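You operate a simulated robot arm through the tools that you are given. There is no shell and no other tool. Be economical: measure what you need, move in short steps, check, and stop when the job is done.

Carry out the task below with a simulated robot arm. There is one attempt and no reset: what you move stays moved.

Task
Release both levers, wipe the guide plate clean with the blue pad, and throw the levers back.
Fine: put the pad back; the printer stays off and the feed unit out. What is to be rubbed or washed off counts as gone when no trace of it is left.

Only the result counts: the job must be done as asked and must still hold three seconds after the hand-in. Knocking over, shifting, dropping, spilling or breaking anything else fails it.

Robot
A 6-joint arm with a two-finger parallel gripper, fixed in place. Base frame: the origin is at the foot of the arm, x ahead of it, y to its left, z up. Units: mm, degrees, N and s.
With the tool pointing down near the work surface it reaches from about 100 to 740 mm from the base axis. Its first joint turns from -166.0 to 166.0 degrees. Payload 3.91 kg.
The tool frame sits at the grasp point between the pads (the TCP): z along the fingers, y along the line on which they close. The tips reach 30 mm beyond it. The gripper opens to 110 mm. The fingers are 20 mm wide and 10 mm thick; the gripper's body (48 by 112 mm) begins 55 mm behind the TCP.
Orientation is told as [roll, pitch, yaw] about the base's x, y, z axes, in that order, counted from this pose: with the fingers straight down and closing along the base's y, the tool's x points along the base's -x, its y along +y and its z along -z.

Tools
- The arm moves only by the tool apply_moves. Its arguments are lists of equal length, an entry for each row: "slide": the shift along the tool's x, y, z in mm, a list of three; "dr": the turn, a rotation vector about the tool's x, y, z in degrees, a list of three; "hand": the gripper command, from -1 (fully open) to 1 (shut), values between in proportion. In form: {"slide": [[tx, ty, tz], ...], "dr": [[wx, wy, wz], ...], "hand": [hand, ...]}. A call has 1 to 20 rows; each row shifts and turns the commanded pose from where the row before left it, along the tool's axes as they then stand. Each row takes 0.2 s and may step no farther than 50 mm and 8.6 degrees from the row before; otherwise, or with a gripper value out of range, the whole call is refused. A pose out of reach is approached as far as the arm can. The call stops where the force on the tool passes 40 N (or 10 N more than at its start, if that is more) or the arm is blocked; 0.2 s more then pass. The fingers move at their own pace (about 45 mm/s each) and stop on an object; they squeeze with about 35 N. The grip force told is the motor's: it shows also when the fingers shut on nothing. Time passes only in rows, and 0.2 s behind the last, so rows that do not move let the fingers close. The reply holds the time, the measured pose of the TCP, the force on the tool along the base axes, the opening and the grip force, in the units named above and with some noise, with the torque about the TCP (base axes, N m) and any sound that the robot's microphone picked up.
- Cameras (640 x 400 px; columns grow to the right, rows downward): "scene" is fixed at [400.5, -651.3, 1614.4]; the picture's right is [1.00, -0.01, 0.00], its down [-0.01, -0.45, -0.89] and it looks along [0.01, 0.89, -0.45] (base axes); focal length 313 px, centre (320, 200). "wrist" rides on the gripper at [77, 7, -114] in the tool frame; the picture's right is [-0.09, 1.00, 0.00], its down [-0.80, -0.07, -0.59] and it looks along [-0.59, -0.05, 0.80] (tool axes); focal length 270 px, centre (320, 200). There is no depth. A picture from a camera that has moved, and an enlarged one, comes with that camera's place and axes in the base frame and with its lens.
- snapshot(camera): a new picture of that camera. It takes no simulated time.
- move_column(by): slides the trunk up (or, below 0, down) by that many mm; the arm rides with it, the base frame stays. It gives what a move gives, with no picture.
- enlarge(camera, box): a new picture of the part [left, top, right, bottom] of that camera's present view, enlarged. It takes no simulated time.
- sign_off(): hands the job in; it is judged then, once.

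Work in short steps. Places have to be worked out from the pictures, the camera data and where the tool is seen: move nearer, look again, correct. Check each grasp and each placing, and mend what went wrong. You have 120 turns and 84 pictures in all, those below and enlarged ones among them. Open the gripper and draw the arm clear of the work before you hand the job in, unless the task says otherwise; then end with one line.

The tools are called after "Call:" as a command line: name --argument value ..., lists and objects as JSON in quotes. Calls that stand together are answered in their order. apply_moves: Moves the arm, as the interface text tells. Its arguments: {"type":"object","properties":{"slide":{"type":"array"},"dr":{"type":"array"},"hand":{"type":"array"}},"required":["slide","dr","hand"]} The other tools are called the same way: move_column (by) slides the trunk up or down; snapshot (camera) takes a picture; enlarge (camera, box) takes an enlarged picture of a part of a camera's view; sign_off () hands the job in.

At the start:

```text
t: 0.0
tool_pos: [245.6, 252.8, 1492.4]
tcp_rot: [0.0, -0.1, -0.1]
ft_force: [0.1, 0.7, -0.8]
moment: [0.0, 0.04, 0.0]
finger_gap: 109.9
gripper_force: 0.2
trunk travel left (down, up): [-575.0, 35.0]
```

scene: 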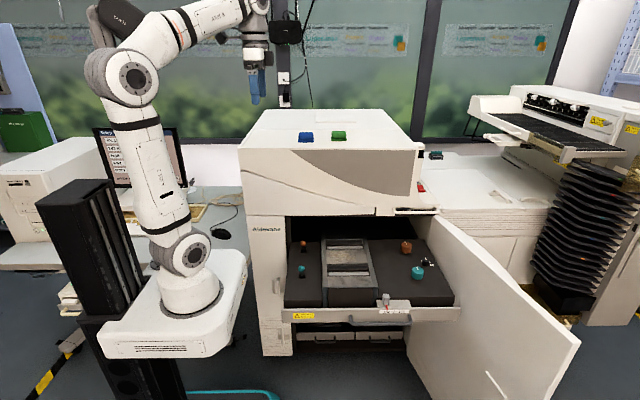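
wrist: 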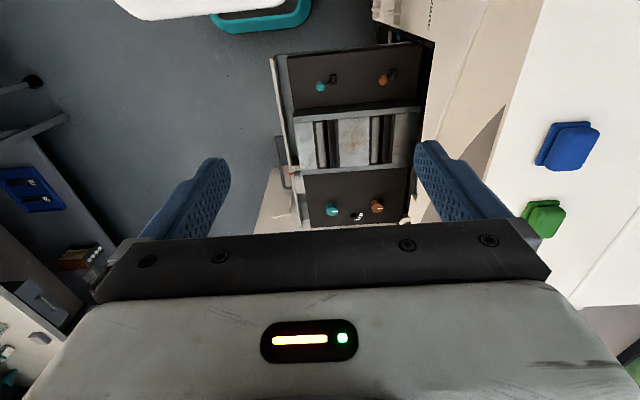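

The feed unit is out, with a guide plate between knobs, and the blue and green pads are on top of the printer. I'll look closer at both areas.

Call:
enlarge --camera "scene" --box '[270, 210, 470, 335]'

Call:
enlarge --camera "wrist" --box '[260, 30, 440, 240]'

Call:
enlarge --camera "scene" --box '[230, 95, 450, 230]'

```text
3.20 times, centred on (370, 272) of scene
camera zoom: at [400.5, -651.3, 1614.4], right [1.0, -0.01, 0.0], down [-0.01, -0.45, -0.89], along [0.01, 0.89, -0.45], focal length 1002 px, centre (160, -32)
```

zoom: 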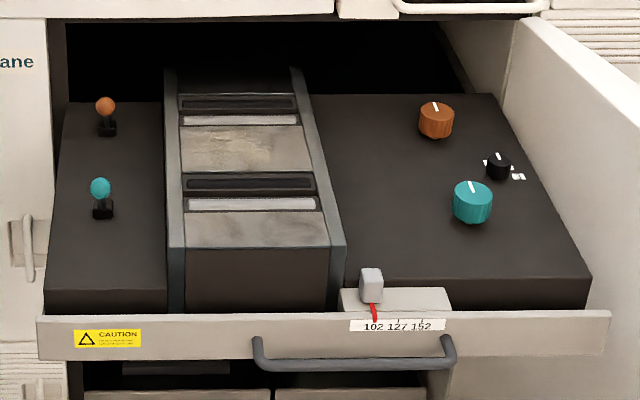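

```text
1.90 times, centred on (350, 135) of wrist
camera zoom: at [167.4, 259.0, 1606.4], right [0.09, 1.0, 0.0], down [0.8, -0.07, 0.59], along [0.59, -0.05, -0.8], focal length 515 px, centre (263, 324)
```

zoom: 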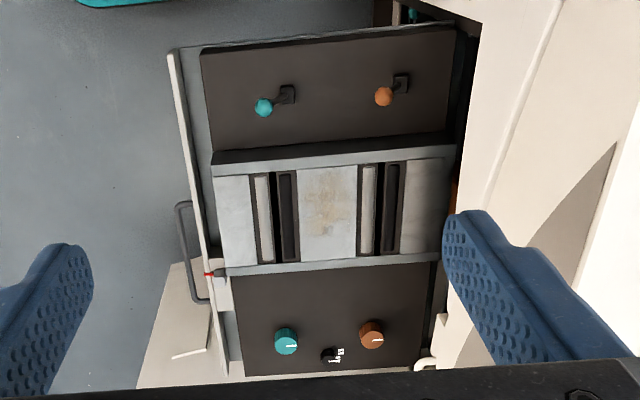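

```text
2.91 times, centred on (340, 162) of scene
camera zoom: at [400.5, -651.3, 1614.4], right [1.0, -0.01, 0.0], down [-0.01, -0.45, -0.89], along [0.01, 0.89, -0.45], focal length 910 px, centre (262, 309)
```

zoom: 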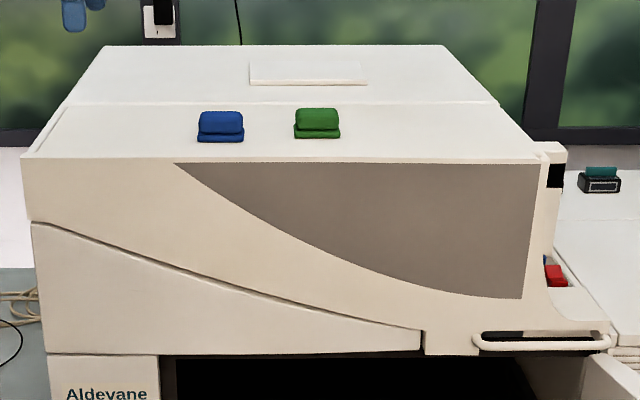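

Triangulating gives lever balls at about (342,246,883) and (342,406,884), with bases about 33 mm further back in y. The plate is at z≈875 and the blue pad at about (355,578,1273). I'll come down for a closer view.

Call:
apply_moves --slide '[[0, 0, 40], [0, 0, 40], [0, 0, 40], [0, 0, 40], [0, 0, 40], [0, 0, 40], [0, 0, 40], [0, 0, 40]]' --dr '[[0, 0, 0], [0, 0, 0], [0, 0, 0], [0, 0, 0], [0, 0, 0], [0, 0, 0], [0, 0, 0], [0, 0, 0]]' --hand '[-1, -1, -1, -1, -1, -1, -1, -1]'

Call:
snapshot --camera "wrist"

```text
t: 1.8
tool_pos: [244.9, 251.6, 1172.7]
tcp_rot: [0.0, 0.0, 0.1]
ft_force: [0.3, 0.5, -0.7]
moment: [-0.02, 0.0, 0.01]
finger_gap: 110.0
gripper_force: 0.2
trunk travel left (down, up): [-575.0, 35.0]
```

```text
78 pictures are left
camera wrist: at [167.5, 258.8, 1285.8], right [0.09, 1.0, 0.0], down [0.8, -0.07, 0.59], along [0.59, -0.05, -0.8], focal length 270 px, centre (320, 200)
```

wrist: 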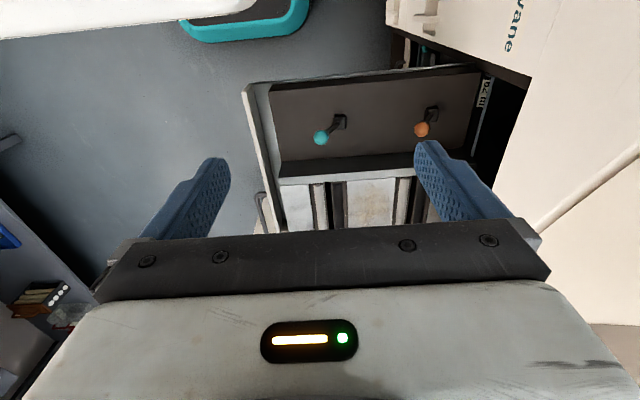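

The levers are visible from here, so I'll enlarge them and the near side of the plate.

Call:
enlarge --camera "wrist" --box '[260, 70, 500, 235]'

Call:
enlarge --camera "scene" --box '[285, 232, 375, 310]'

```text
2.42 times, centred on (380, 152) of wrist
camera zoom: at [167.5, 258.8, 1285.8], right [0.09, 1.0, 0.0], down [0.8, -0.07, 0.59], along [0.59, -0.05, -0.8], focal length 655 px, centre (174, 315)
```

zoom: 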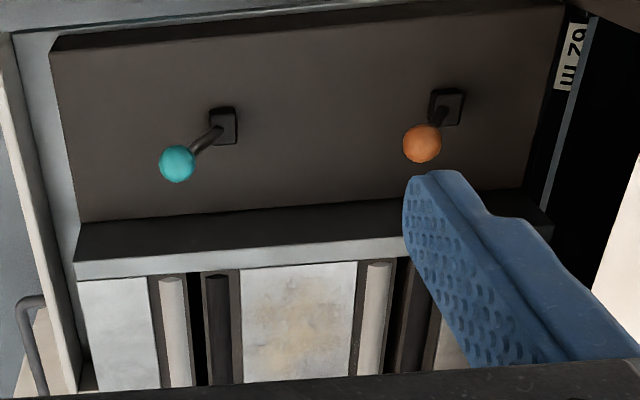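

```text
5.13 times, centred on (330, 271) of scene
camera zoom: at [400.5, -651.3, 1614.4], right [1.0, -0.01, 0.0], down [-0.01, -0.45, -0.89], along [0.01, 0.89, -0.45], focal length 1605 px, centre (269, -164)
```

zoom: 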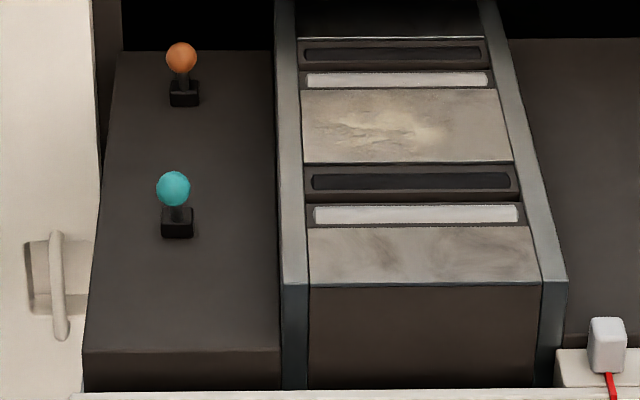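

Both levers lean toward the front (-y), and the beige deposit is on the middle panel between the roller pairs. I'll yaw +90° so the fingers close along x and the camera sits at the front.

Call:
apply_moves --slide '[[0, 0, 0], [0, 0, 0], [0, 0, 0], [0, 0, 0], [0, 0, 0], [0, 0, 0], [0, 0, 0], [0, 0, 0], [0, 0, 0], [0, 0, 0], [0, 0, 0], [0, -33, 0], [0, -33, 0], [0, -30, 0]]' --dr '[[0, 0, -8.18], [0, 0, -8.18], [0, 0, -8.18], [0, 0, -8.18], [0, 0, -8.18], [0, 0, -8.18], [0, 0, -8.18], [0, 0, -8.18], [0, 0, -8.18], [0, 0, -8.18], [0, 0, -8.2], [0, 0, 0], [0, 0, 0], [0, 0, 0]]' --hand '[-1, -1, -1, -1, -1, -1, -1, -1, -1, -1, -1, -1, -1, -1]'

Call:
snapshot --camera "wrist"

Call:
snapshot --camera "scene"

```text
t: 4.8
tool_pos: [341.1, 252.8, 1173.2]
tcp_rot: [-0.1, 0.0, 89.9]
ft_force: [1.3, 0.2, 0.3]
moment: [0.01, 0.02, -0.04]
finger_gap: 109.7
gripper_force: 0.1
trunk travel left (down, up): [-575.0, 35.0]
```

```text
75 pictures are left
camera wrist: at [334.8, 175.8, 1287.0], right [-1.0, 0.09, 0.0], down [0.07, 0.8, 0.59], along [0.05, 0.59, -0.8], focal length 270 px, centre (320, 200)
```

wrist: 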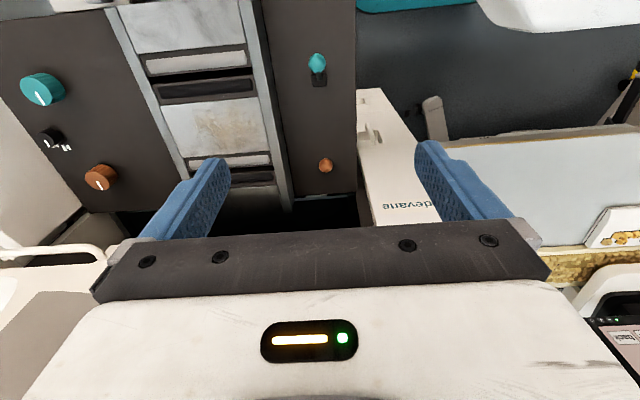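

```text
74 pictures are left
```

scene: 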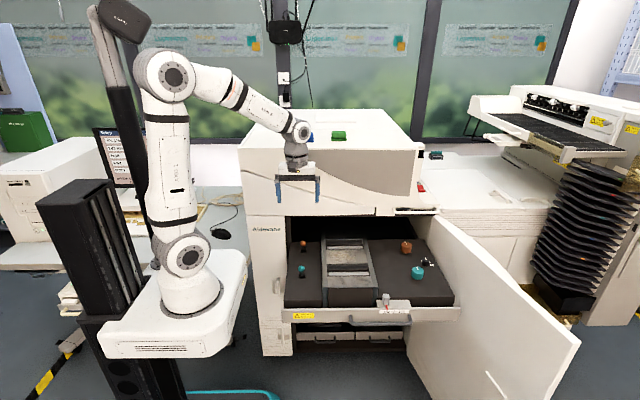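

Now I'll descend over the teal ball with open fingers straddling it in x, stopping about 50 mm above to check.

Call:
apply_moves --slide '[[6.5, -0.5, 40], [0, 0, 40], [0, 0, 40], [0, 0, 40], [0, 0, 40], [0, 0, 30]]' --dr '[[0, 0, 0], [0, 0, 0], [0, 0, 0], [0, 0, 0], [0, 0, 0], [0, 0, 0]]' --hand '[-0.4, -0.4, -0.4, -0.4, -0.4, -0.4]'

Call:
snapshot --camera "wrist"

Call:
enlarge --camera "scene" --box '[230, 180, 390, 320]'

```text
t: 6.2
tool_pos: [341.1, 245.2, 942.6]
tcp_rot: [0.0, 0.0, 90.0]
ft_force: [-0.3, 0.4, 0.7]
moment: [-0.01, 0.03, -0.01]
finger_gap: 77.2
gripper_force: 0.1
trunk travel left (down, up): [-575.0, 35.0]
```

```text
73 pictures are left
camera wrist: at [334.7, 168.9, 1055.3], right [-1.0, 0.09, 0.0], down [0.07, 0.8, 0.59], along [0.05, 0.59, -0.8], focal length 270 px, centre (320, 200)
```

wrist: 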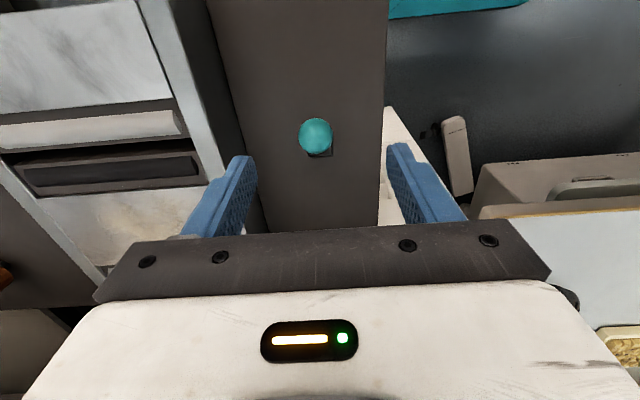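

```text
2.86 times, centred on (310, 250) of scene
camera zoom: at [400.5, -651.3, 1614.4], right [1.0, -0.01, 0.0], down [-0.01, -0.45, -0.89], along [0.01, 0.89, -0.45], focal length 894 px, centre (349, 57)
```

zoom: 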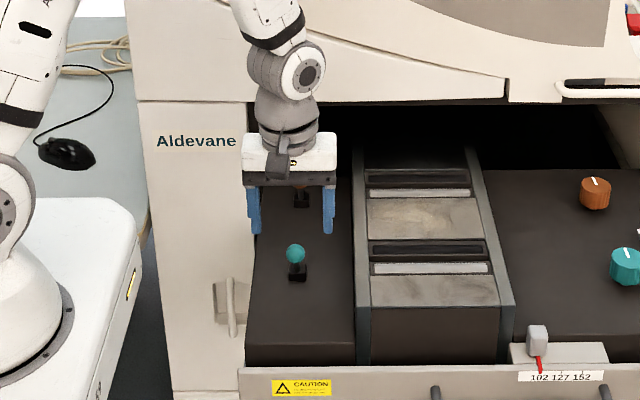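

The ball is centred between the fingers at about (343,243,883). I'll descend 50 mm and close.

Call:
apply_moves --slide '[[1, -2, 25], [0, 0, 25], [0, 0, 0], [0, 0, 0], [0, 0, 0], [0, 0, 0], [0, 0, 0]]' --dr '[[0, 0, 0], [0, 0, 0], [0, 0, 0], [0, 0, 0], [0, 0, 0], [0, 0, 0], [0, 0, 0]]' --hand '[-0.4, -0.4, 1, 1, 1, 1, 1]'

Call:
snapshot --camera "wrist"

```text
t: 7.8
tool_pos: [344.7, 243.5, 892.3]
tcp_rot: [0.0, -0.1, 90.1]
ft_force: [11.7, 1.0, 3.1]
moment: [0.14, -0.16, 0.01]
finger_gap: 23.4
gripper_force: 45.3
trunk travel left (down, up): [-575.0, 35.0]
```

```text
71 pictures are left
camera wrist: at [337.5, 167.7, 1006.0], right [-1.0, 0.09, 0.0], down [0.07, 0.8, 0.6], along [0.05, 0.59, -0.8], focal length 270 px, centre (320, 200)
```

wrist: 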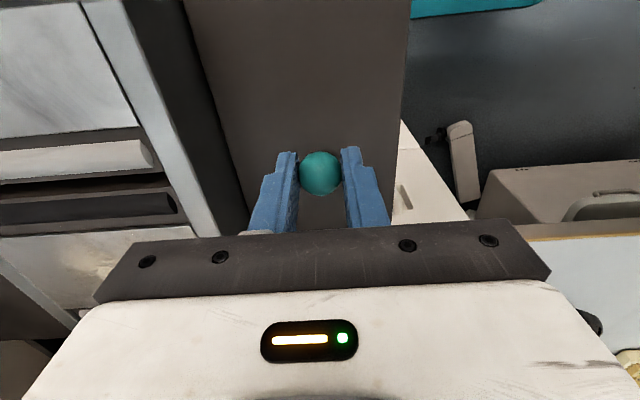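

I have the ball, with a slight x bias. I'll arc it rearward in small steps and watch the force.

Call:
apply_moves --slide '[[0, 2, 0], [-6, 0, -3], [-6, 0, -2.6], [-6, 0, -2], [-6, 0, -1.1]]' --dr '[[0, 0, 0], [0, 0, 0], [0, 0, 0], [0, 0, 0], [0, 0, 0]]' --hand '[1, 1, 1, 1, 1]'

```text
t: 9.0
tool_pos: [344.5, 268.8, 899.6]
tcp_rot: [0.2, 0.0, 90.0]
ft_force: [29.4, 0.1, -24.2]
moment: [-0.65, -0.5, -0.01]
finger_gap: 23.8
gripper_force: 44.4
trunk travel left (down, up): [-575.0, 35.0]
```

The lever is following, but I'm biased in x and a bit high. I'll correct x by +3.3 mm and come down 3 mm.

Call:
apply_moves --slide '[[0, -3.3, 3]]' --dr '[[0, 0, 0]]' --hand '[1]'

```text
t: 9.4
tool_pos: [345.4, 269.1, 899.2]
tcp_rot: [0.0, -0.1, 90.0]
ft_force: [8.4, 4.1, 16.0]
moment: [0.76, -0.12, 0.05]
finger_gap: 23.5
gripper_force: 45.4
trunk travel left (down, up): [-575.0, 35.0]
```

Vertical is stiff, at about 13 N/mm. I'll continue rearward with a flatter arc over the top.

Call:
apply_moves --slide '[[-6, -0.8, -1.6], [-6, 0, 0], [-6, 0, 0.4]]' --dr '[[0, 0, 0], [0, 0, 0], [0, 0, 0]]' --hand '[1, 1, 1]'

```text
t: 10.2
tool_pos: [343.7, 285.2, 899.0]
tcp_rot: [-0.1, 0.0, 90.0]
ft_force: [-2.1, 1.3, 9.9]
moment: [0.43, 0.08, -0.02]
finger_gap: 23.8
gripper_force: 45.4
trunk travel left (down, up): [-575.0, 35.0]
```

Over the top now; I'll follow the arc down the rear side.

Call:
apply_moves --slide '[[-6, 0, 0.2], [-6, 0, 1.5], [-6, 0, 2.1], [-4, 0, 1.7]]' --dr '[[0, 0, 0], [0, 0, 0], [0, 0, 0], [0, 0, 0]]' --hand '[1, 1, 1, 1]'

```text
t: 11.2
tool_pos: [344.4, 307.1, 893.2]
tcp_rot: [0.0, 0.0, 90.0]
ft_force: [-3.8, -0.8, 24.1]
moment: [0.68, 0.04, -0.01]
finger_gap: 23.6
gripper_force: 44.8
trunk travel left (down, up): [-575.0, 35.0]
```

Pressing slightly low; I'll keep going rearward to find the stop.

Call:
apply_moves --slide '[[-4, 0, 0.2], [-4, 0, 1.8]]' --dr '[[0, 0, 0], [0, 0, 0]]' --hand '[1, 1]'

Call:
enlarge --camera "scene" --box '[230, 180, 390, 320]'

```text
t: 11.8
tool_pos: [344.9, 315.8, 892.5]
tcp_rot: [-0.1, -0.1, 90.0]
ft_force: [-3.6, -1.7, 22.9]
moment: [0.7, 0.07, -0.01]
finger_gap: 23.6
gripper_force: 45.1
trunk travel left (down, up): [-575.0, 35.0]
```

```text
2.86 times, centred on (310, 250) of scene
camera zoom: at [400.5, -651.3, 1614.4], right [1.0, -0.01, 0.0], down [-0.01, -0.45, -0.89], along [0.01, 0.89, -0.45], focal length 894 px, centre (349, 57)
```

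zoom: 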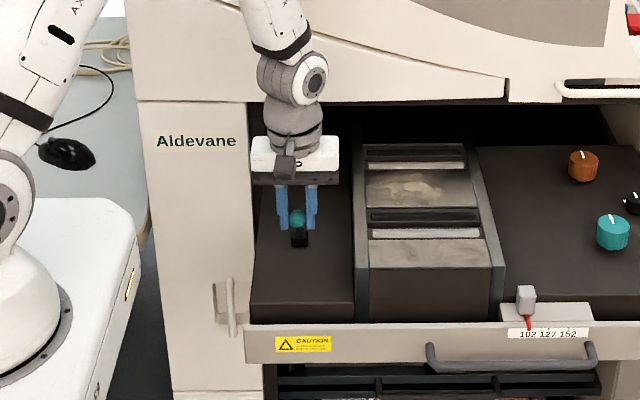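

The feed unit has slid inward with the lever: the label and knobs have moved. I'll check how much is drawer motion and how much is lever rotation.

Call:
snapshot --camera "wrist"

Call:
enlarge --camera "scene" --box '[270, 210, 470, 335]'

Call:
enlarge --camera "scene" --box '[285, 232, 375, 310]'

```text
69 pictures are left
camera wrist: at [337.5, 239.2, 1006.4], right [-1.0, 0.09, 0.0], down [0.07, 0.8, 0.6], along [0.05, 0.59, -0.8], focal length 270 px, centre (320, 200)
```

wrist: 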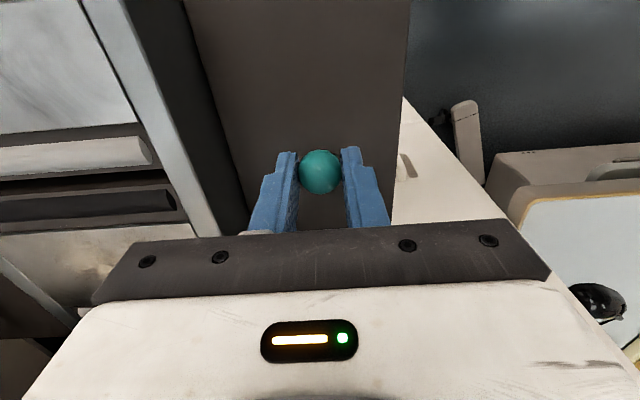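

```text
3.20 times, centred on (370, 272) of scene
camera zoom: at [400.5, -651.3, 1614.4], right [1.0, -0.01, 0.0], down [-0.01, -0.45, -0.89], along [0.01, 0.89, -0.45], focal length 1002 px, centre (160, -32)
```

zoom: 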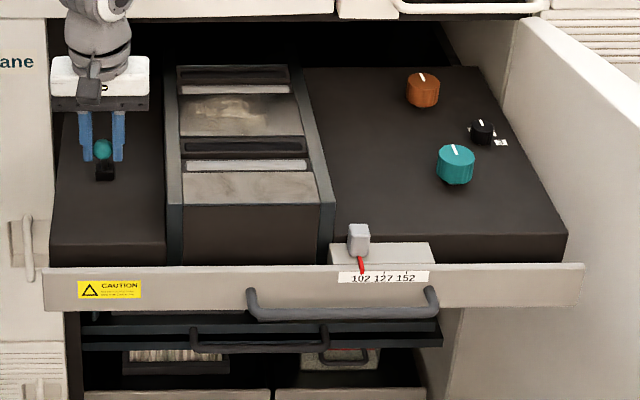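

```text
5.13 times, centred on (330, 271) of scene
camera zoom: at [400.5, -651.3, 1614.4], right [1.0, -0.01, 0.0], down [-0.01, -0.45, -0.89], along [0.01, 0.89, -0.45], focal length 1605 px, centre (269, -164)
```

zoom: 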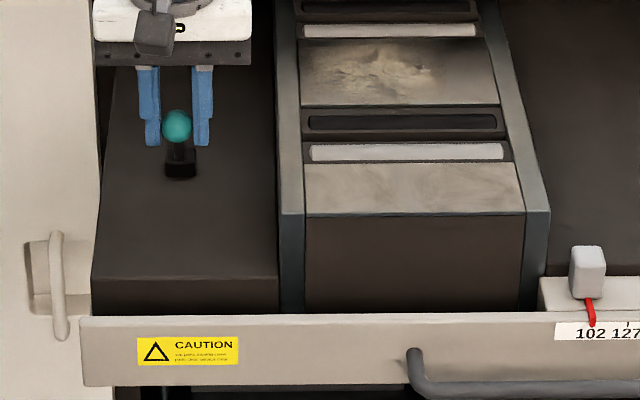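

The whole unit slid about 72 mm inward with the lever angle unchanged, because the tight grip stopped the ball turning. I'll draw the unit back out with the same grip, slowing down near the original position (TCP y 243.5).

Call:
apply_moves --slide '[[0, 0, -1.7], [8, 0, 0], [8, 0, 0], [8, 0, 0], [8, 0, 0], [8, 0, 0], [8, 0, 0], [8, 0, 0]]' --dr '[[0, 0, 0], [0, 0, 0], [0, 0, 0], [0, 0, 0], [0, 0, 0], [0, 0, 0], [0, 0, 0], [0, 0, 0]]' --hand '[1, 1, 1, 1, 1, 1, 1, 1]'

```text
t: 13.6
tool_pos: [345.7, 259.6, 893.1]
tcp_rot: [0.1, 0.2, 90.0]
ft_force: [-8.1, -1.9, -24.4]
moment: [-0.75, 0.14, -0.01]
finger_gap: 24.0
gripper_force: 44.9
trunk travel left (down, up): [-575.0, 35.0]
```

The lever joint seems nearly free and the grip torsion was holding it. I'll continue pulling out to the original stop.

Call:
apply_moves --slide '[[5, 0, 1.5], [5, 0, 0], [3, 0, 0], [3, 0, 0]]' --dr '[[0, 0, 0], [0, 0, 0], [0, 0, 0], [0, 0, 0]]' --hand '[1, 1, 1, 1]'

Call:
enlarge --camera "scene" --box '[270, 210, 470, 335]'

```text
t: 14.6
tool_pos: [344.8, 244.6, 893.4]
tcp_rot: [-0.1, 0.0, 90.0]
ft_force: [-11.8, 1.7, 4.9]
moment: [0.33, 0.22, 0.02]
finger_gap: 23.8
gripper_force: 44.3
trunk travel left (down, up): [-575.0, 35.0]
```

```text
3.20 times, centred on (370, 272) of scene
camera zoom: at [400.5, -651.3, 1614.4], right [1.0, -0.01, 0.0], down [-0.01, -0.45, -0.89], along [0.01, 0.89, -0.45], focal length 1002 px, centre (160, -32)
```

zoom: 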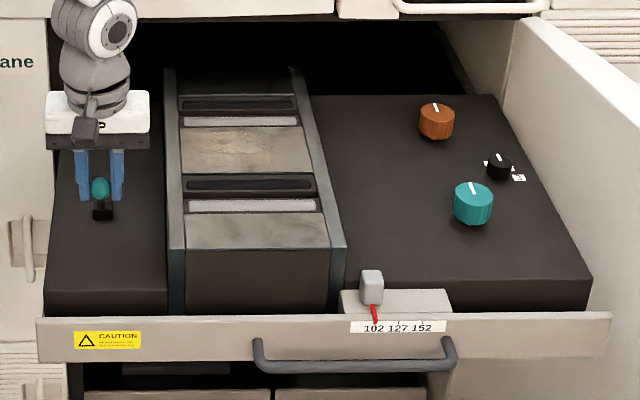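

The unit is back where it started. I'll pull a few mm further to see whether there's an outward end stop.

Call:
apply_moves --slide '[[1.5, 0, 0], [1.5, 0, 0]]' --dr '[[0, 0, 0], [0, 0, 0]]' --hand '[1, 1]'

```text
t: 15.2
tool_pos: [344.9, 242.1, 893.1]
tcp_rot: [-0.2, 0.0, 90.0]
ft_force: [-7.7, 1.8, 13.8]
moment: [0.73, 0.12, -0.01]
finger_gap: 23.9
gripper_force: 45.0
trunk travel left (down, up): [-575.0, 35.0]
```

The unit is effectively at its out position. I'll now rotate the tool rigidly about the lever's pivot (about y 279, z 825), so the grip torque throws the lever instead of sliding the unit.

Call:
apply_moves --slide '[[-9.8, 0, -4.5], [-9.8, 0, -4.5]]' --dr '[[0, 8, 0], [0, 8, 0]]' --hand '[1, 1]'

Call:
enlarge --camera "scene" --box '[270, 210, 470, 335]'

```text
t: 15.8
tool_pos: [344.8, 261.2, 898.8]
tcp_rot: [0.0, 16.0, 90.0]
ft_force: [-6.7, 3.3, -1.2]
moment: [0.2, 0.01, 0.14]
finger_gap: 23.7
gripper_force: 44.8
trunk travel left (down, up): [-575.0, 35.0]
```

```text
3.20 times, centred on (370, 272) of scene
camera zoom: at [400.5, -651.3, 1614.4], right [1.0, -0.01, 0.0], down [-0.01, -0.45, -0.89], along [0.01, 0.89, -0.45], focal length 1002 px, centre (160, -32)
```

zoom: 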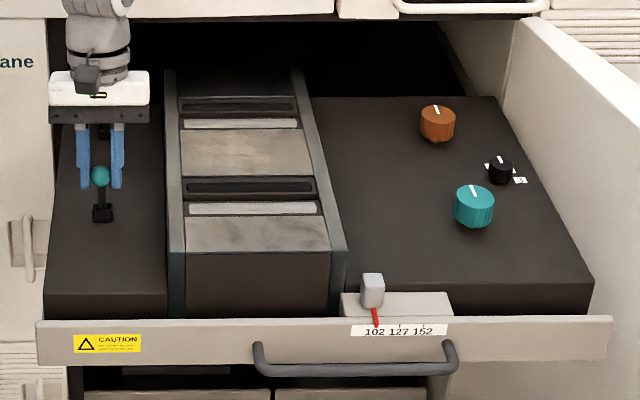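

The lever is rotating and the unit is staying put. I'll continue the rotation.

Call:
apply_moves --slide '[[-9.8, 0, -4.5], [-9.8, 0, -4.5], [-9.8, 0, -4.5]]' --dr '[[0, 8, 0], [0, 8, 0], [0, 8, 0]]' --hand '[1, 1, 1]'

Call:
enlarge --camera "scene" --box '[270, 210, 470, 335]'

```text
t: 16.6
tool_pos: [344.0, 295.0, 897.8]
tcp_rot: [0.1, 40.1, 90.0]
ft_force: [-12.6, 1.1, -27.6]
moment: [0.66, 0.12, -0.1]
finger_gap: 24.0
gripper_force: 44.8
trunk travel left (down, up): [-575.0, 35.0]
```

```text
3.20 times, centred on (370, 272) of scene
camera zoom: at [400.5, -651.3, 1614.4], right [1.0, -0.01, 0.0], down [-0.01, -0.45, -0.89], along [0.01, 0.89, -0.45], focal length 1002 px, centre (160, -32)
```

zoom: 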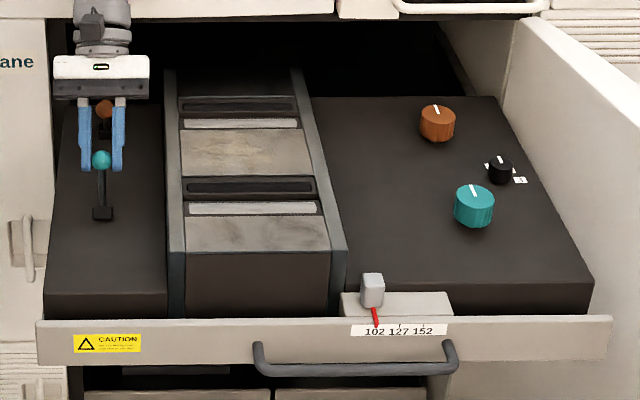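

The lever is at about +9° and the hand is getting near the printer front. I'll relax the vertical load, open, swing the hand forward about the ball and regrip.

Call:
apply_moves --slide '[[-1.3, 1, 1.5], [0, 0, 0], [0, 0, 0], [0, 0, 0], [1.3, 0, 0], [1.3, 0, 0], [1.3, 0, 0], [1.3, 0, 0], [1.3, 0, 0], [1.3, 0, 0], [1.3, 0, 0], [1.3, 0, 0], [1.3, 0, 0]]' --dr '[[0, 0, 0], [0, 0, 0], [0, 0, 0], [0, 0, 0], [0, -8, 0], [0, -8, 0], [0, -8, 0], [0, -8, 0], [0, -8, 0], [0, -8, 0], [0, -8, 0], [0, -8, 0], [0, -8, 0]]' --hand '[1, -0.1, -0.1, -0.1, -0.1, -0.1, -0.1, -0.1, -0.1, -0.1, -0.1, -0.1, -0.1]'

Call:
enlarge --camera "scene" --box '[270, 210, 470, 335]'

Call:
snapshot --camera "wrist"

```text
t: 19.4
tool_pos: [339.8, 284.6, 898.4]
tcp_rot: [2.4, -23.8, 89.4]
ft_force: [0.8, 0.5, -0.3]
moment: [-0.05, 0.02, 0.02]
finger_gap: 60.6
gripper_force: 0.1
out of reach, approached as far as the arm can: row 11, 12
trunk travel left (down, up): [-575.0, 35.0]
```

```text
3.20 times, centred on (370, 272) of scene
camera zoom: at [400.5, -651.3, 1614.4], right [1.0, -0.01, 0.0], down [-0.01, -0.45, -0.89], along [0.01, 0.89, -0.45], focal length 1002 px, centre (160, -32)
```

zoom: 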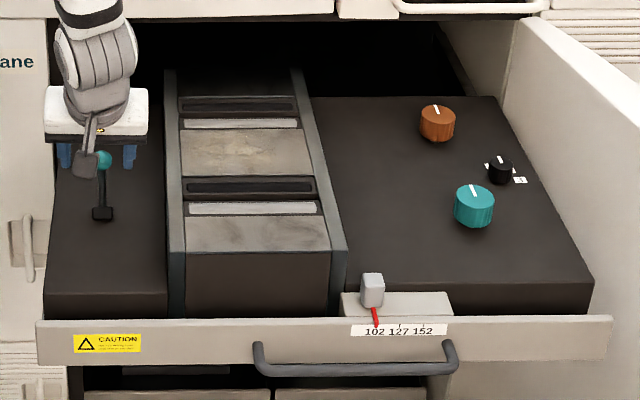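

```text
62 pictures are left
camera wrist: at [336.4, 167.7, 973.1], right [-0.99, 0.07, 0.07], down [0.1, 0.5, 0.86], along [0.03, 0.87, -0.5], focal length 270 px, centre (320, 200)
```

wrist: 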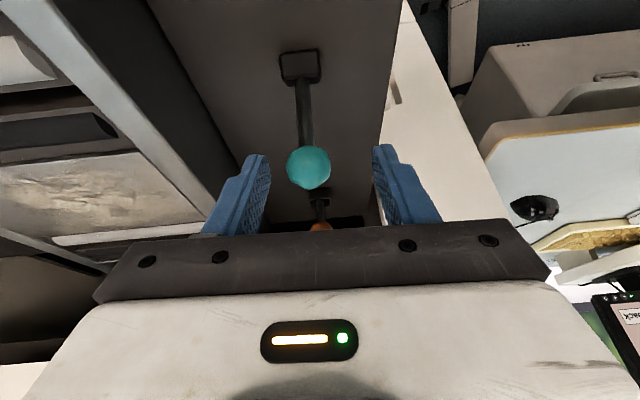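

The lever stands at about +10° and the hand is tilted forward as far as the arm allows. I'll centre, regrip and keep rotating.

Call:
apply_moves --slide '[[0, -4, 0], [0, 0, 0], [0, 0, 0], [0, 0, 0], [0, 0, 0], [-8.2, 0, 6.3], [-8.2, 0, 6.3]]' --dr '[[0, 0, 0], [0, 0, 0], [0, 0, 0], [0, 0, 0], [0, 0, 0], [0, 8, 0], [0, 8, 0]]' --hand '[1, 1, 1, 1, 1, 1, 1]'

Call:
enlarge --camera "scene" --box '[270, 210, 470, 335]'

```text
t: 21.0
tool_pos: [345.5, 301.4, 894.5]
tcp_rot: [2.5, -11.1, 90.1]
ft_force: [29.3, 2.0, 11.6]
moment: [-0.24, -0.58, 0.32]
finger_gap: 23.8
gripper_force: 44.7
out of reach, approached as far as the arm can: row 7
trunk travel left (down, up): [-575.0, 35.0]
```

```text
3.20 times, centred on (370, 272) of scene
camera zoom: at [400.5, -651.3, 1614.4], right [1.0, -0.01, 0.0], down [-0.01, -0.45, -0.89], along [0.01, 0.89, -0.45], focal length 1002 px, centre (160, -32)
```

zoom: 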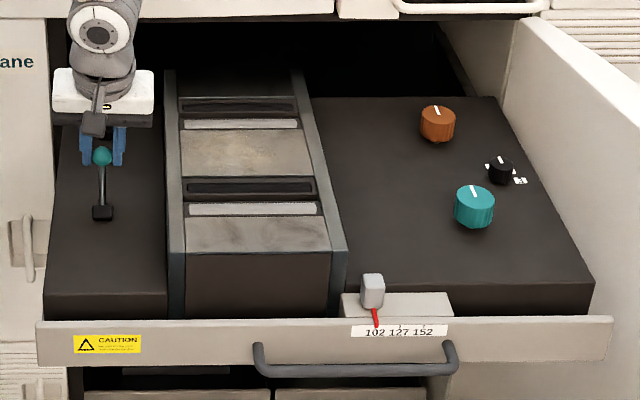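

It's working: the lever is at about +20° and the unit is still. Two more rotation steps with an x correction.

Call:
apply_moves --slide '[[-8.2, -2.5, 6.3], [-8.2, 0, 6.3]]' --dr '[[0, 8, 0], [0, 8, 0]]' --hand '[1, 1]'

Call:
enlarge --camera "scene" --box '[270, 210, 470, 335]'

```text
t: 21.4
tool_pos: [345.9, 310.3, 890.2]
tcp_rot: [3.0, -6.0, 89.5]
ft_force: [10.5, 3.2, -4.4]
moment: [0.35, -0.33, 0.05]
finger_gap: 23.5
gripper_force: 44.8
trunk travel left (down, up): [-575.0, 35.0]
stopped in row 1: the force on the tool passed its limit at 43 N (the readings are from after the stop); the commanded pose is now the measured one
```

```text
3.20 times, centred on (370, 272) of scene
camera zoom: at [400.5, -651.3, 1614.4], right [1.0, -0.01, 0.0], down [-0.01, -0.45, -0.89], along [0.01, 0.89, -0.45], focal length 1002 px, centre (160, -32)
```

zoom: 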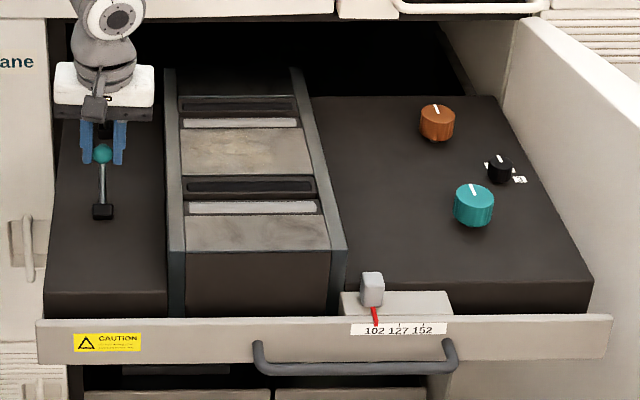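

The lever now looks symmetric to its start, about +31° rearward. I'll nudge once more to see whether it's at a stop.

Call:
apply_moves --slide '[[-4.3, 0, 3.3]]' --dr '[[0, 4, 0]]' --hand '[1]'

Call:
enlarge --camera "scene" --box '[270, 210, 470, 335]'

```text
t: 21.8
tool_pos: [346.3, 315.2, 888.9]
tcp_rot: [2.9, -2.1, 89.8]
ft_force: [16.2, 4.1, 5.5]
moment: [1.27, -0.23, 0.04]
finger_gap: 23.9
gripper_force: 45.2
trunk travel left (down, up): [-575.0, 35.0]
```

```text
3.20 times, centred on (370, 272) of scene
camera zoom: at [400.5, -651.3, 1614.4], right [1.0, -0.01, 0.0], down [-0.01, -0.45, -0.89], along [0.01, 0.89, -0.45], focal length 1002 px, centre (160, -32)
```

zoom: 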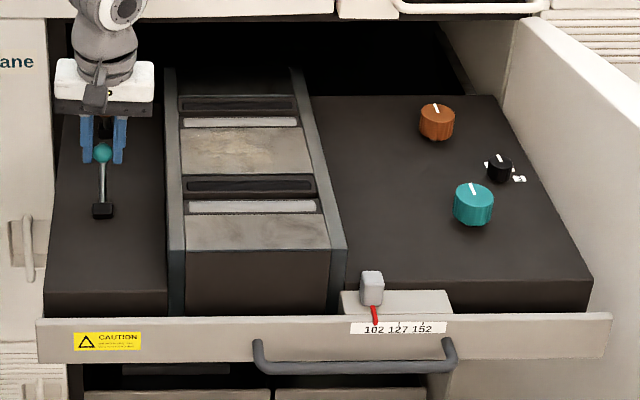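

The moment is up to 1.27 Nm and the unit has moved slightly, so the lever is at its rear stop. I'll open and lift off to check that it stays.

Call:
apply_moves --slide '[[0, 0, 0], [0, 0, 0], [0, 0, 0], [0, 0, -30], [0, 0, -40], [0, 0, -40], [0, 0, -40]]' --dr '[[0, 0, 0], [0, 0, 0], [0, 0, 0], [0, 0, 0], [0, 0, 0], [0, 0, 0], [0, 0, 0]]' --hand '[-0.1, -0.1, -0.1, -0.1, -0.1, -0.1, -0.1]'

Call:
enlarge --camera "scene" --box '[270, 210, 470, 335]'

Call:
snapshot --camera "wrist"

```text
t: 23.4
tool_pos: [351.1, 309.1, 1039.3]
tcp_rot: [3.0, -1.9, 89.8]
ft_force: [0.0, -0.3, 0.9]
moment: [0.02, -0.02, -0.02]
finger_gap: 60.3
gripper_force: 0.1
trunk travel left (down, up): [-575.0, 35.0]
```

```text
3.20 times, centred on (370, 272) of scene
camera zoom: at [400.5, -651.3, 1614.4], right [1.0, -0.01, 0.0], down [-0.01, -0.45, -0.89], along [0.01, 0.89, -0.45], focal length 1002 px, centre (160, -32)
```

zoom: 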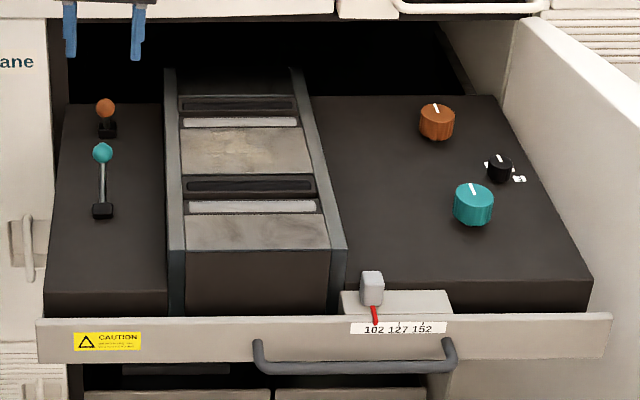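

```text
57 pictures are left
camera wrist: at [349.1, 228.4, 1151.4], right [-0.99, 0.09, 0.06], down [0.1, 0.78, 0.62], along [0.01, 0.62, -0.79], focal length 270 px, centre (320, 200)
```

wrist: 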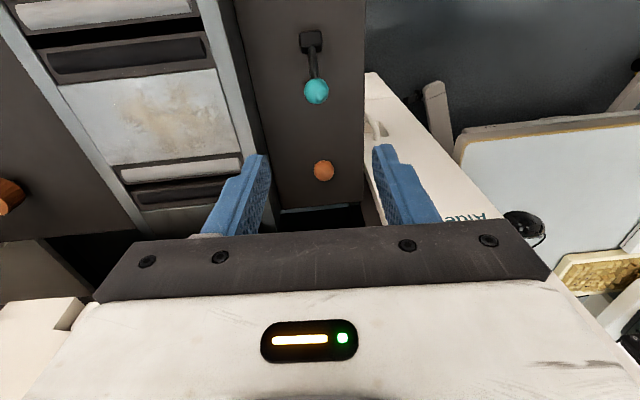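

The teal lever holds at the rear. For the orange one the printer face (y≈480, opening top z≈965) means coming from the front with a larger tilt. I'll tilt the tool here, in free space, and see how far the arm lets me.

Call:
apply_moves --slide '[[0, 0, 0], [0, 0, 0], [0, 0, 0], [0, 0, 0], [0, 0, 0], [0, 0, 0], [0, 0, 0]]' --dr '[[3, 0, 0], [0, -8, 0], [0, -8, 0], [0, -8, 0], [0, -8, 0], [0, -8, 0], [0, -8, 0]]' --hand '[-0.1, -0.1, -0.1, -0.1, -0.1, -0.1, -0.1]'

```text
t: 25.0
tool_pos: [352.1, 310.2, 1038.5]
tcp_rot: [0.0, -49.9, 89.7]
ft_force: [0.2, -0.5, 0.6]
moment: [-0.01, 0.0, 0.0]
finger_gap: 60.6
gripper_force: 0.1
trunk travel left (down, up): [-575.0, 35.0]
```

Tilt of 50° works here. I'll set 40° (camera clear of the teal ball) and advance along the tool axis to above the orange ball.

Call:
apply_moves --slide '[[0, 0, 0], [0, 0, 0], [-2.1, 1.7, 30.5], [-2.1, 1.7, 30.5], [-2.1, 1.7, 30.5], [-2.1, 1.7, 30.5]]' --dr '[[0, 5, 0], [0, 5, 0], [0, 0, 0], [0, 0, 0], [0, 0, 0], [0, 0, 0]]' --hand '[-0.1, -0.1, -0.1, -0.1, -0.1, -0.1]'

Call:
snapshot --camera "wrist"

Call:
enlarge --camera "scene" --box '[230, 180, 390, 320]'

```text
t: 26.4
tool_pos: [344.5, 394.4, 950.6]
tcp_rot: [0.1, -39.8, 89.9]
ft_force: [0.5, 0.0, 0.2]
moment: [0.0, -0.03, 0.01]
finger_gap: 60.5
gripper_force: 0.1
trunk travel left (down, up): [-575.0, 35.0]
```

```text
56 pictures are left
camera wrist: at [336.6, 262.5, 987.7], right [-1.0, 0.07, 0.06], down [0.07, 0.23, 0.97], along [0.06, 0.97, -0.24], focal length 270 px, centre (320, 200)
```

wrist: 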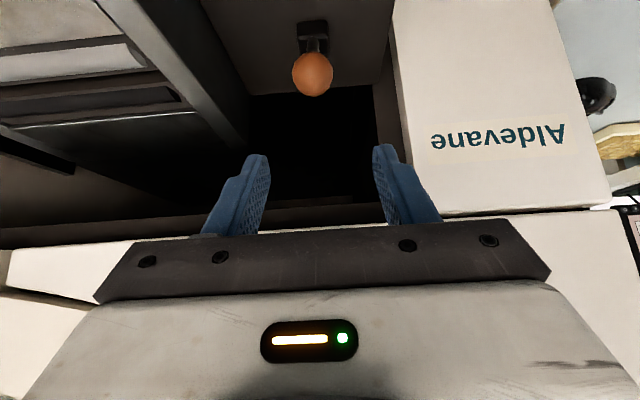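

```text
2.86 times, centred on (310, 250) of scene
camera zoom: at [400.5, -651.3, 1614.4], right [1.0, -0.01, 0.0], down [-0.01, -0.45, -0.89], along [0.01, 0.89, -0.45], focal length 894 px, centre (349, 57)
```

zoom: 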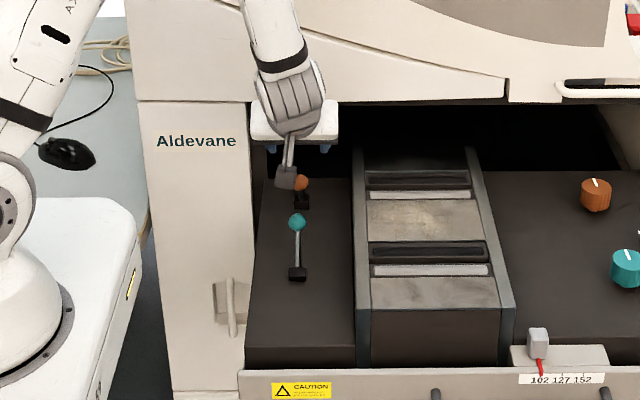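

The orange ball is at about (344.5,395,884). I'll drop straight down so it sits just past the TCP, and close.

Call:
apply_moves --slide '[[21, 0, 22], [21, 0, 22], [0, 0, 0], [0, 0, 0], [0, 0, 0], [0, 0, 0]]' --dr '[[0, 0, 0], [0, 0, 0], [0, 0, 0], [0, 0, 0], [0, 0, 0], [0, 0, 0]]' --hand '[-0.1, -0.1, -0.1, 1, 1, 1]'

Call:
snapshot --camera "wrist"

```text
t: 27.8
tool_pos: [345.1, 390.6, 889.0]
tcp_rot: [0.1, -39.8, 89.7]
ft_force: [4.0, 0.0, 0.6]
moment: [0.02, -0.04, -0.01]
finger_gap: 23.7
gripper_force: 35.4
trunk travel left (down, up): [-575.0, 35.0]
```

```text
54 pictures are left
camera wrist: at [337.1, 257.8, 927.1], right [-1.0, 0.07, 0.06], down [0.07, 0.23, 0.97], along [0.06, 0.97, -0.24], focal length 270 px, centre (320, 200)
```

wrist: 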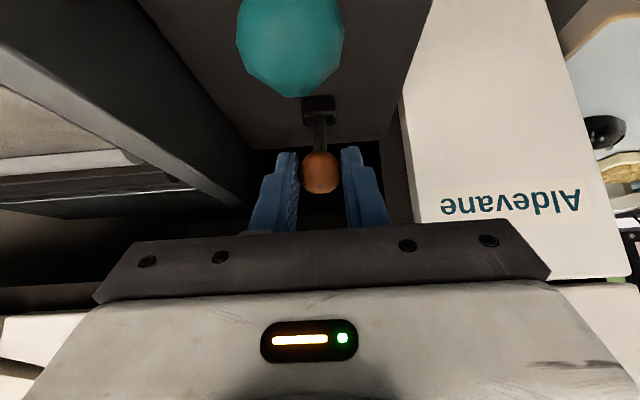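

Orange ball gripped. I'll rotate rigidly about its pivot (about y 432, z 821) by 24°.

Call:
apply_moves --slide '[[-10.8, 0, 2.4], [-10.8, 0, 2.4], [-10.8, 0, 2.4]]' --dr '[[0, 8, 0], [0, 8, 0], [0, 8, 0]]' --hand '[1, 1, 1]'

Call:
enlarge --camera "scene" --box '[270, 210, 470, 335]'

```text
t: 28.6
tool_pos: [344.5, 416.5, 900.4]
tcp_rot: [0.6, -19.4, 89.7]
ft_force: [20.8, 0.4, 12.3]
moment: [0.23, -0.52, -0.07]
finger_gap: 23.7
gripper_force: 45.4
out of reach, approached as far as the arm can: row 3
trunk travel left (down, up): [-575.0, 35.0]
```

```text
3.20 times, centred on (370, 272) of scene
camera zoom: at [400.5, -651.3, 1614.4], right [1.0, -0.01, 0.0], down [-0.01, -0.45, -0.89], along [0.01, 0.89, -0.45], focal length 1002 px, centre (160, -32)
```

zoom: 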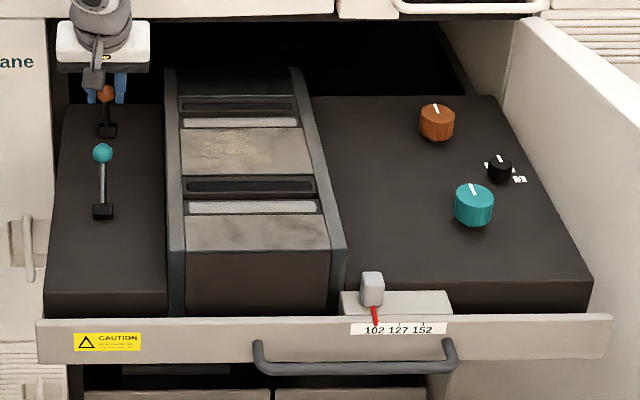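

The arm hits an awkward zone near 20° tilt. The lever is at about -9°. I'll open, re-tilt to about 45° around the ball, and regrip.

Call:
apply_moves --slide '[[0, 0, 0], [0, 0, 0], [0, -2, 0], [2.2, 0, 0.2], [2.2, 0, 0.2], [2.2, 0, 0.2], [0.5, 0, 0], [0, 0, 0], [0, 0, 0], [0, 0, 0]]' --dr '[[0, 0, 0], [0, 0, 0], [0, 0, 0], [0.3, -8, 0], [0.3, -8, 0], [0, -8, 0], [0, -2, 0], [0, 0, 0], [0, 0, 0], [0, 0, 0]]' --hand '[-0.1, -0.1, -0.1, -0.1, -0.1, -0.1, -0.1, 1, 1, 1]'

Call:
snapshot --camera "wrist"

```text
t: 30.8
tool_pos: [345.5, 410.9, 895.9]
tcp_rot: [0.6, -45.3, 89.3]
ft_force: [5.7, -1.1, -0.6]
moment: [-0.07, -0.14, -0.13]
finger_gap: 24.1
gripper_force: 35.5
trunk travel left (down, up): [-575.0, 35.0]
```

```text
52 pictures are left
camera wrist: at [337.4, 275.0, 921.3], right [-1.0, 0.07, 0.07], down [0.08, 0.14, 0.99], along [0.06, 0.99, -0.15], focal length 270 px, centre (320, 200)
```

wrist: 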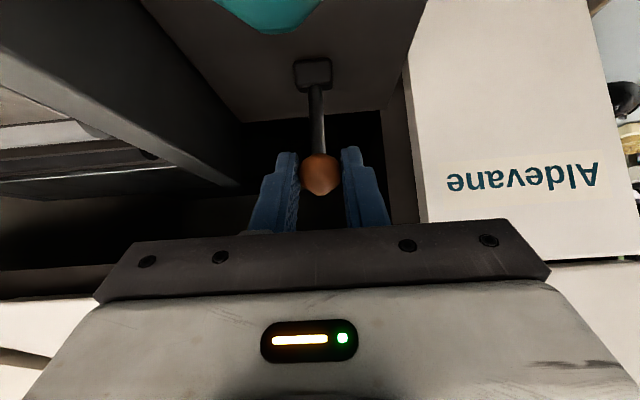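

Regripped at 45°. Rotating another 18° about the pivot, then re-tilt and repeat.

Call:
apply_moves --slide '[[-9, 0, 6], [-9, 0, 6], [0, 0, 0], [0, 0, 0], [0, 0, 0], [2.2, 0, 0.2], [2.2, 0, 0.2], [0, 0, 0], [0, 0, 0], [0, 0, 0]]' --dr '[[0, 8, 0], [0, 8, 0], [0, 0, 0], [0, 0, 0], [0, 0, 0], [0, -8, 0], [0, -8, 0], [0, 0, 0], [0, 0, 0], [0, 0, 0]]' --hand '[1, 1, 1, -0.1, -0.1, -0.1, -0.1, 1, 1, 1]'

Call:
enlarge --camera "scene" --box '[270, 210, 470, 335]'

Call:
snapshot --camera "wrist"

```text
t: 33.0
tool_pos: [345.4, 428.9, 895.6]
tcp_rot: [0.4, -45.2, 89.2]
ft_force: [7.3, -0.3, 1.7]
moment: [0.02, -0.09, -0.1]
finger_gap: 24.1
gripper_force: 35.8
trunk travel left (down, up): [-575.0, 35.0]
```

```text
3.20 times, centred on (370, 272) of scene
camera zoom: at [400.5, -651.3, 1614.4], right [1.0, -0.01, 0.0], down [-0.01, -0.45, -0.89], along [0.01, 0.89, -0.45], focal length 1002 px, centre (160, -32)
```

zoom: 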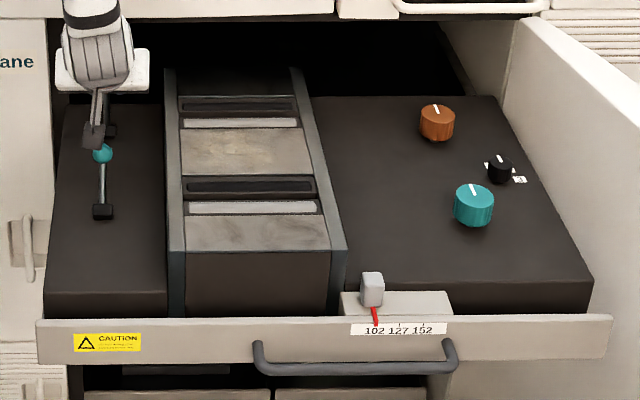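

```text
50 pictures are left
camera wrist: at [337.2, 293.0, 921.1], right [-1.0, 0.07, 0.07], down [0.08, 0.14, 0.99], along [0.06, 0.99, -0.15], focal length 270 px, centre (320, 200)
```

wrist: 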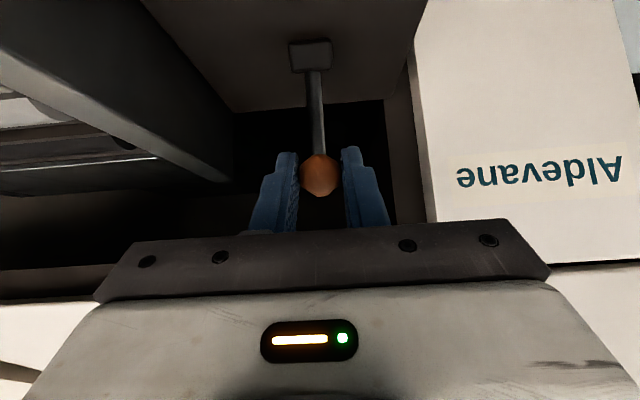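

Lever at about +7°. Rotate 16° more, then check before the final stretch.

Call:
apply_moves --slide '[[-7.1, 0, 7.6], [-7.1, 0, 7.6]]' --dr '[[0, 8, 0], [0, 8, 0]]' --hand '[1, 1]'

Call:
snapshot --camera "wrist"

```text
t: 33.6
tool_pos: [344.6, 448.5, 893.1]
tcp_rot: [0.4, -29.2, 89.6]
ft_force: [12.7, 2.1, 10.8]
moment: [-0.04, -0.41, -0.08]
finger_gap: 23.8
gripper_force: 44.5
trunk travel left (down, up): [-575.0, 35.0]
```

```text
49 pictures are left
camera wrist: at [337.4, 326.2, 955.9], right [-1.0, 0.08, 0.05], down [0.08, 0.41, 0.91], along [0.05, 0.91, -0.41], focal length 270 px, centre (320, 200)
```

wrist: 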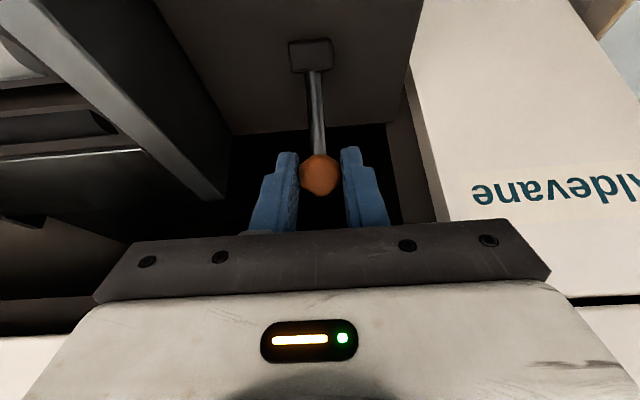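

Lever at about +22°. Re-tilt 12°, regrip, and rotate until the stop shows.

Call:
apply_moves --slide '[[0, 0, 0], [0, 0, 0], [0, -1, 0], [1.7, 0, 0.1], [1.7, 0, 0.1], [0, 0, 0], [0, 0, 0], [0, 0, 0], [-6.5, 0, 8.2]]' --dr '[[0, 0, 0], [0, 0, 0], [0, 0, 0], [0, -6, 0], [0, -6, 0], [0, 0, 0], [0, 0, 0], [0, 0, 0], [0, 8, 0]]' --hand '[-0.1, -0.1, -0.1, -0.1, -0.1, 1, 1, 1, 1]'

```text
t: 35.6
tool_pos: [347.2, 457.4, 892.2]
tcp_rot: [0.3, -33.3, 89.6]
ft_force: [0.6, 3.8, 11.3]
moment: [1.45, -0.05, -0.07]
finger_gap: 24.0
gripper_force: 44.8
trunk travel left (down, up): [-575.0, 35.0]
```

A moment of 1.45 Nm means the stop. I'll open, withdraw along the tool axis and check.

Call:
apply_moves --slide '[[0, 0, 0], [0, 0, 0], [0, 0, 0], [-15, 0, -25], [-15, 0, -30], [-15, 0, -40], [-15, 0, -40]]' --dr '[[0, 0, 0], [0, 0, 0], [0, 0, 0], [0, 0, 0], [0, 0, 0], [0, 0, 0], [0, 0, 0]]' --hand '[-0.1, -0.1, -0.1, -0.1, -0.1, -0.1, -0.1]'

Call:
enlarge --camera "scene" --box '[270, 210, 470, 335]'

Call:
snapshot --camera "wrist"

```text
t: 37.2
tool_pos: [343.8, 430.1, 1034.9]
tcp_rot: [0.4, -33.2, 89.6]
ft_force: [0.5, 0.1, 0.4]
moment: [0.03, 0.0, -0.01]
finger_gap: 60.6
gripper_force: 0.1
trunk travel left (down, up): [-575.0, 35.0]
```

```text
3.20 times, centred on (370, 272) of scene
camera zoom: at [400.5, -651.3, 1614.4], right [1.0, -0.01, 0.0], down [-0.01, -0.45, -0.89], along [0.01, 0.89, -0.45], focal length 1002 px, centre (160, -32)
```

zoom: 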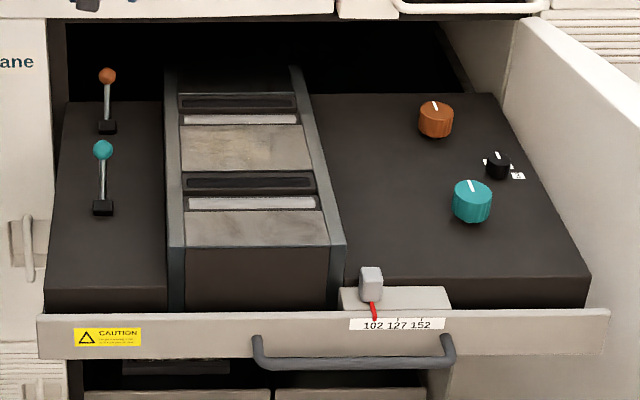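

```text
47 pictures are left
camera wrist: at [336.7, 304.0, 1089.6], right [-1.0, 0.08, 0.05], down [0.08, 0.34, 0.94], along [0.05, 0.94, -0.35], focal length 270 px, centre (320, 200)
```

wrist: 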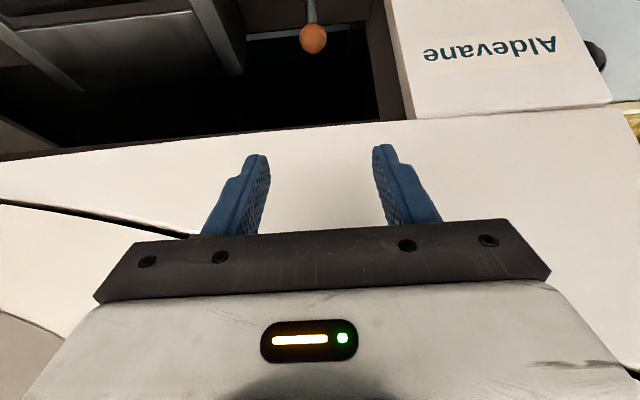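

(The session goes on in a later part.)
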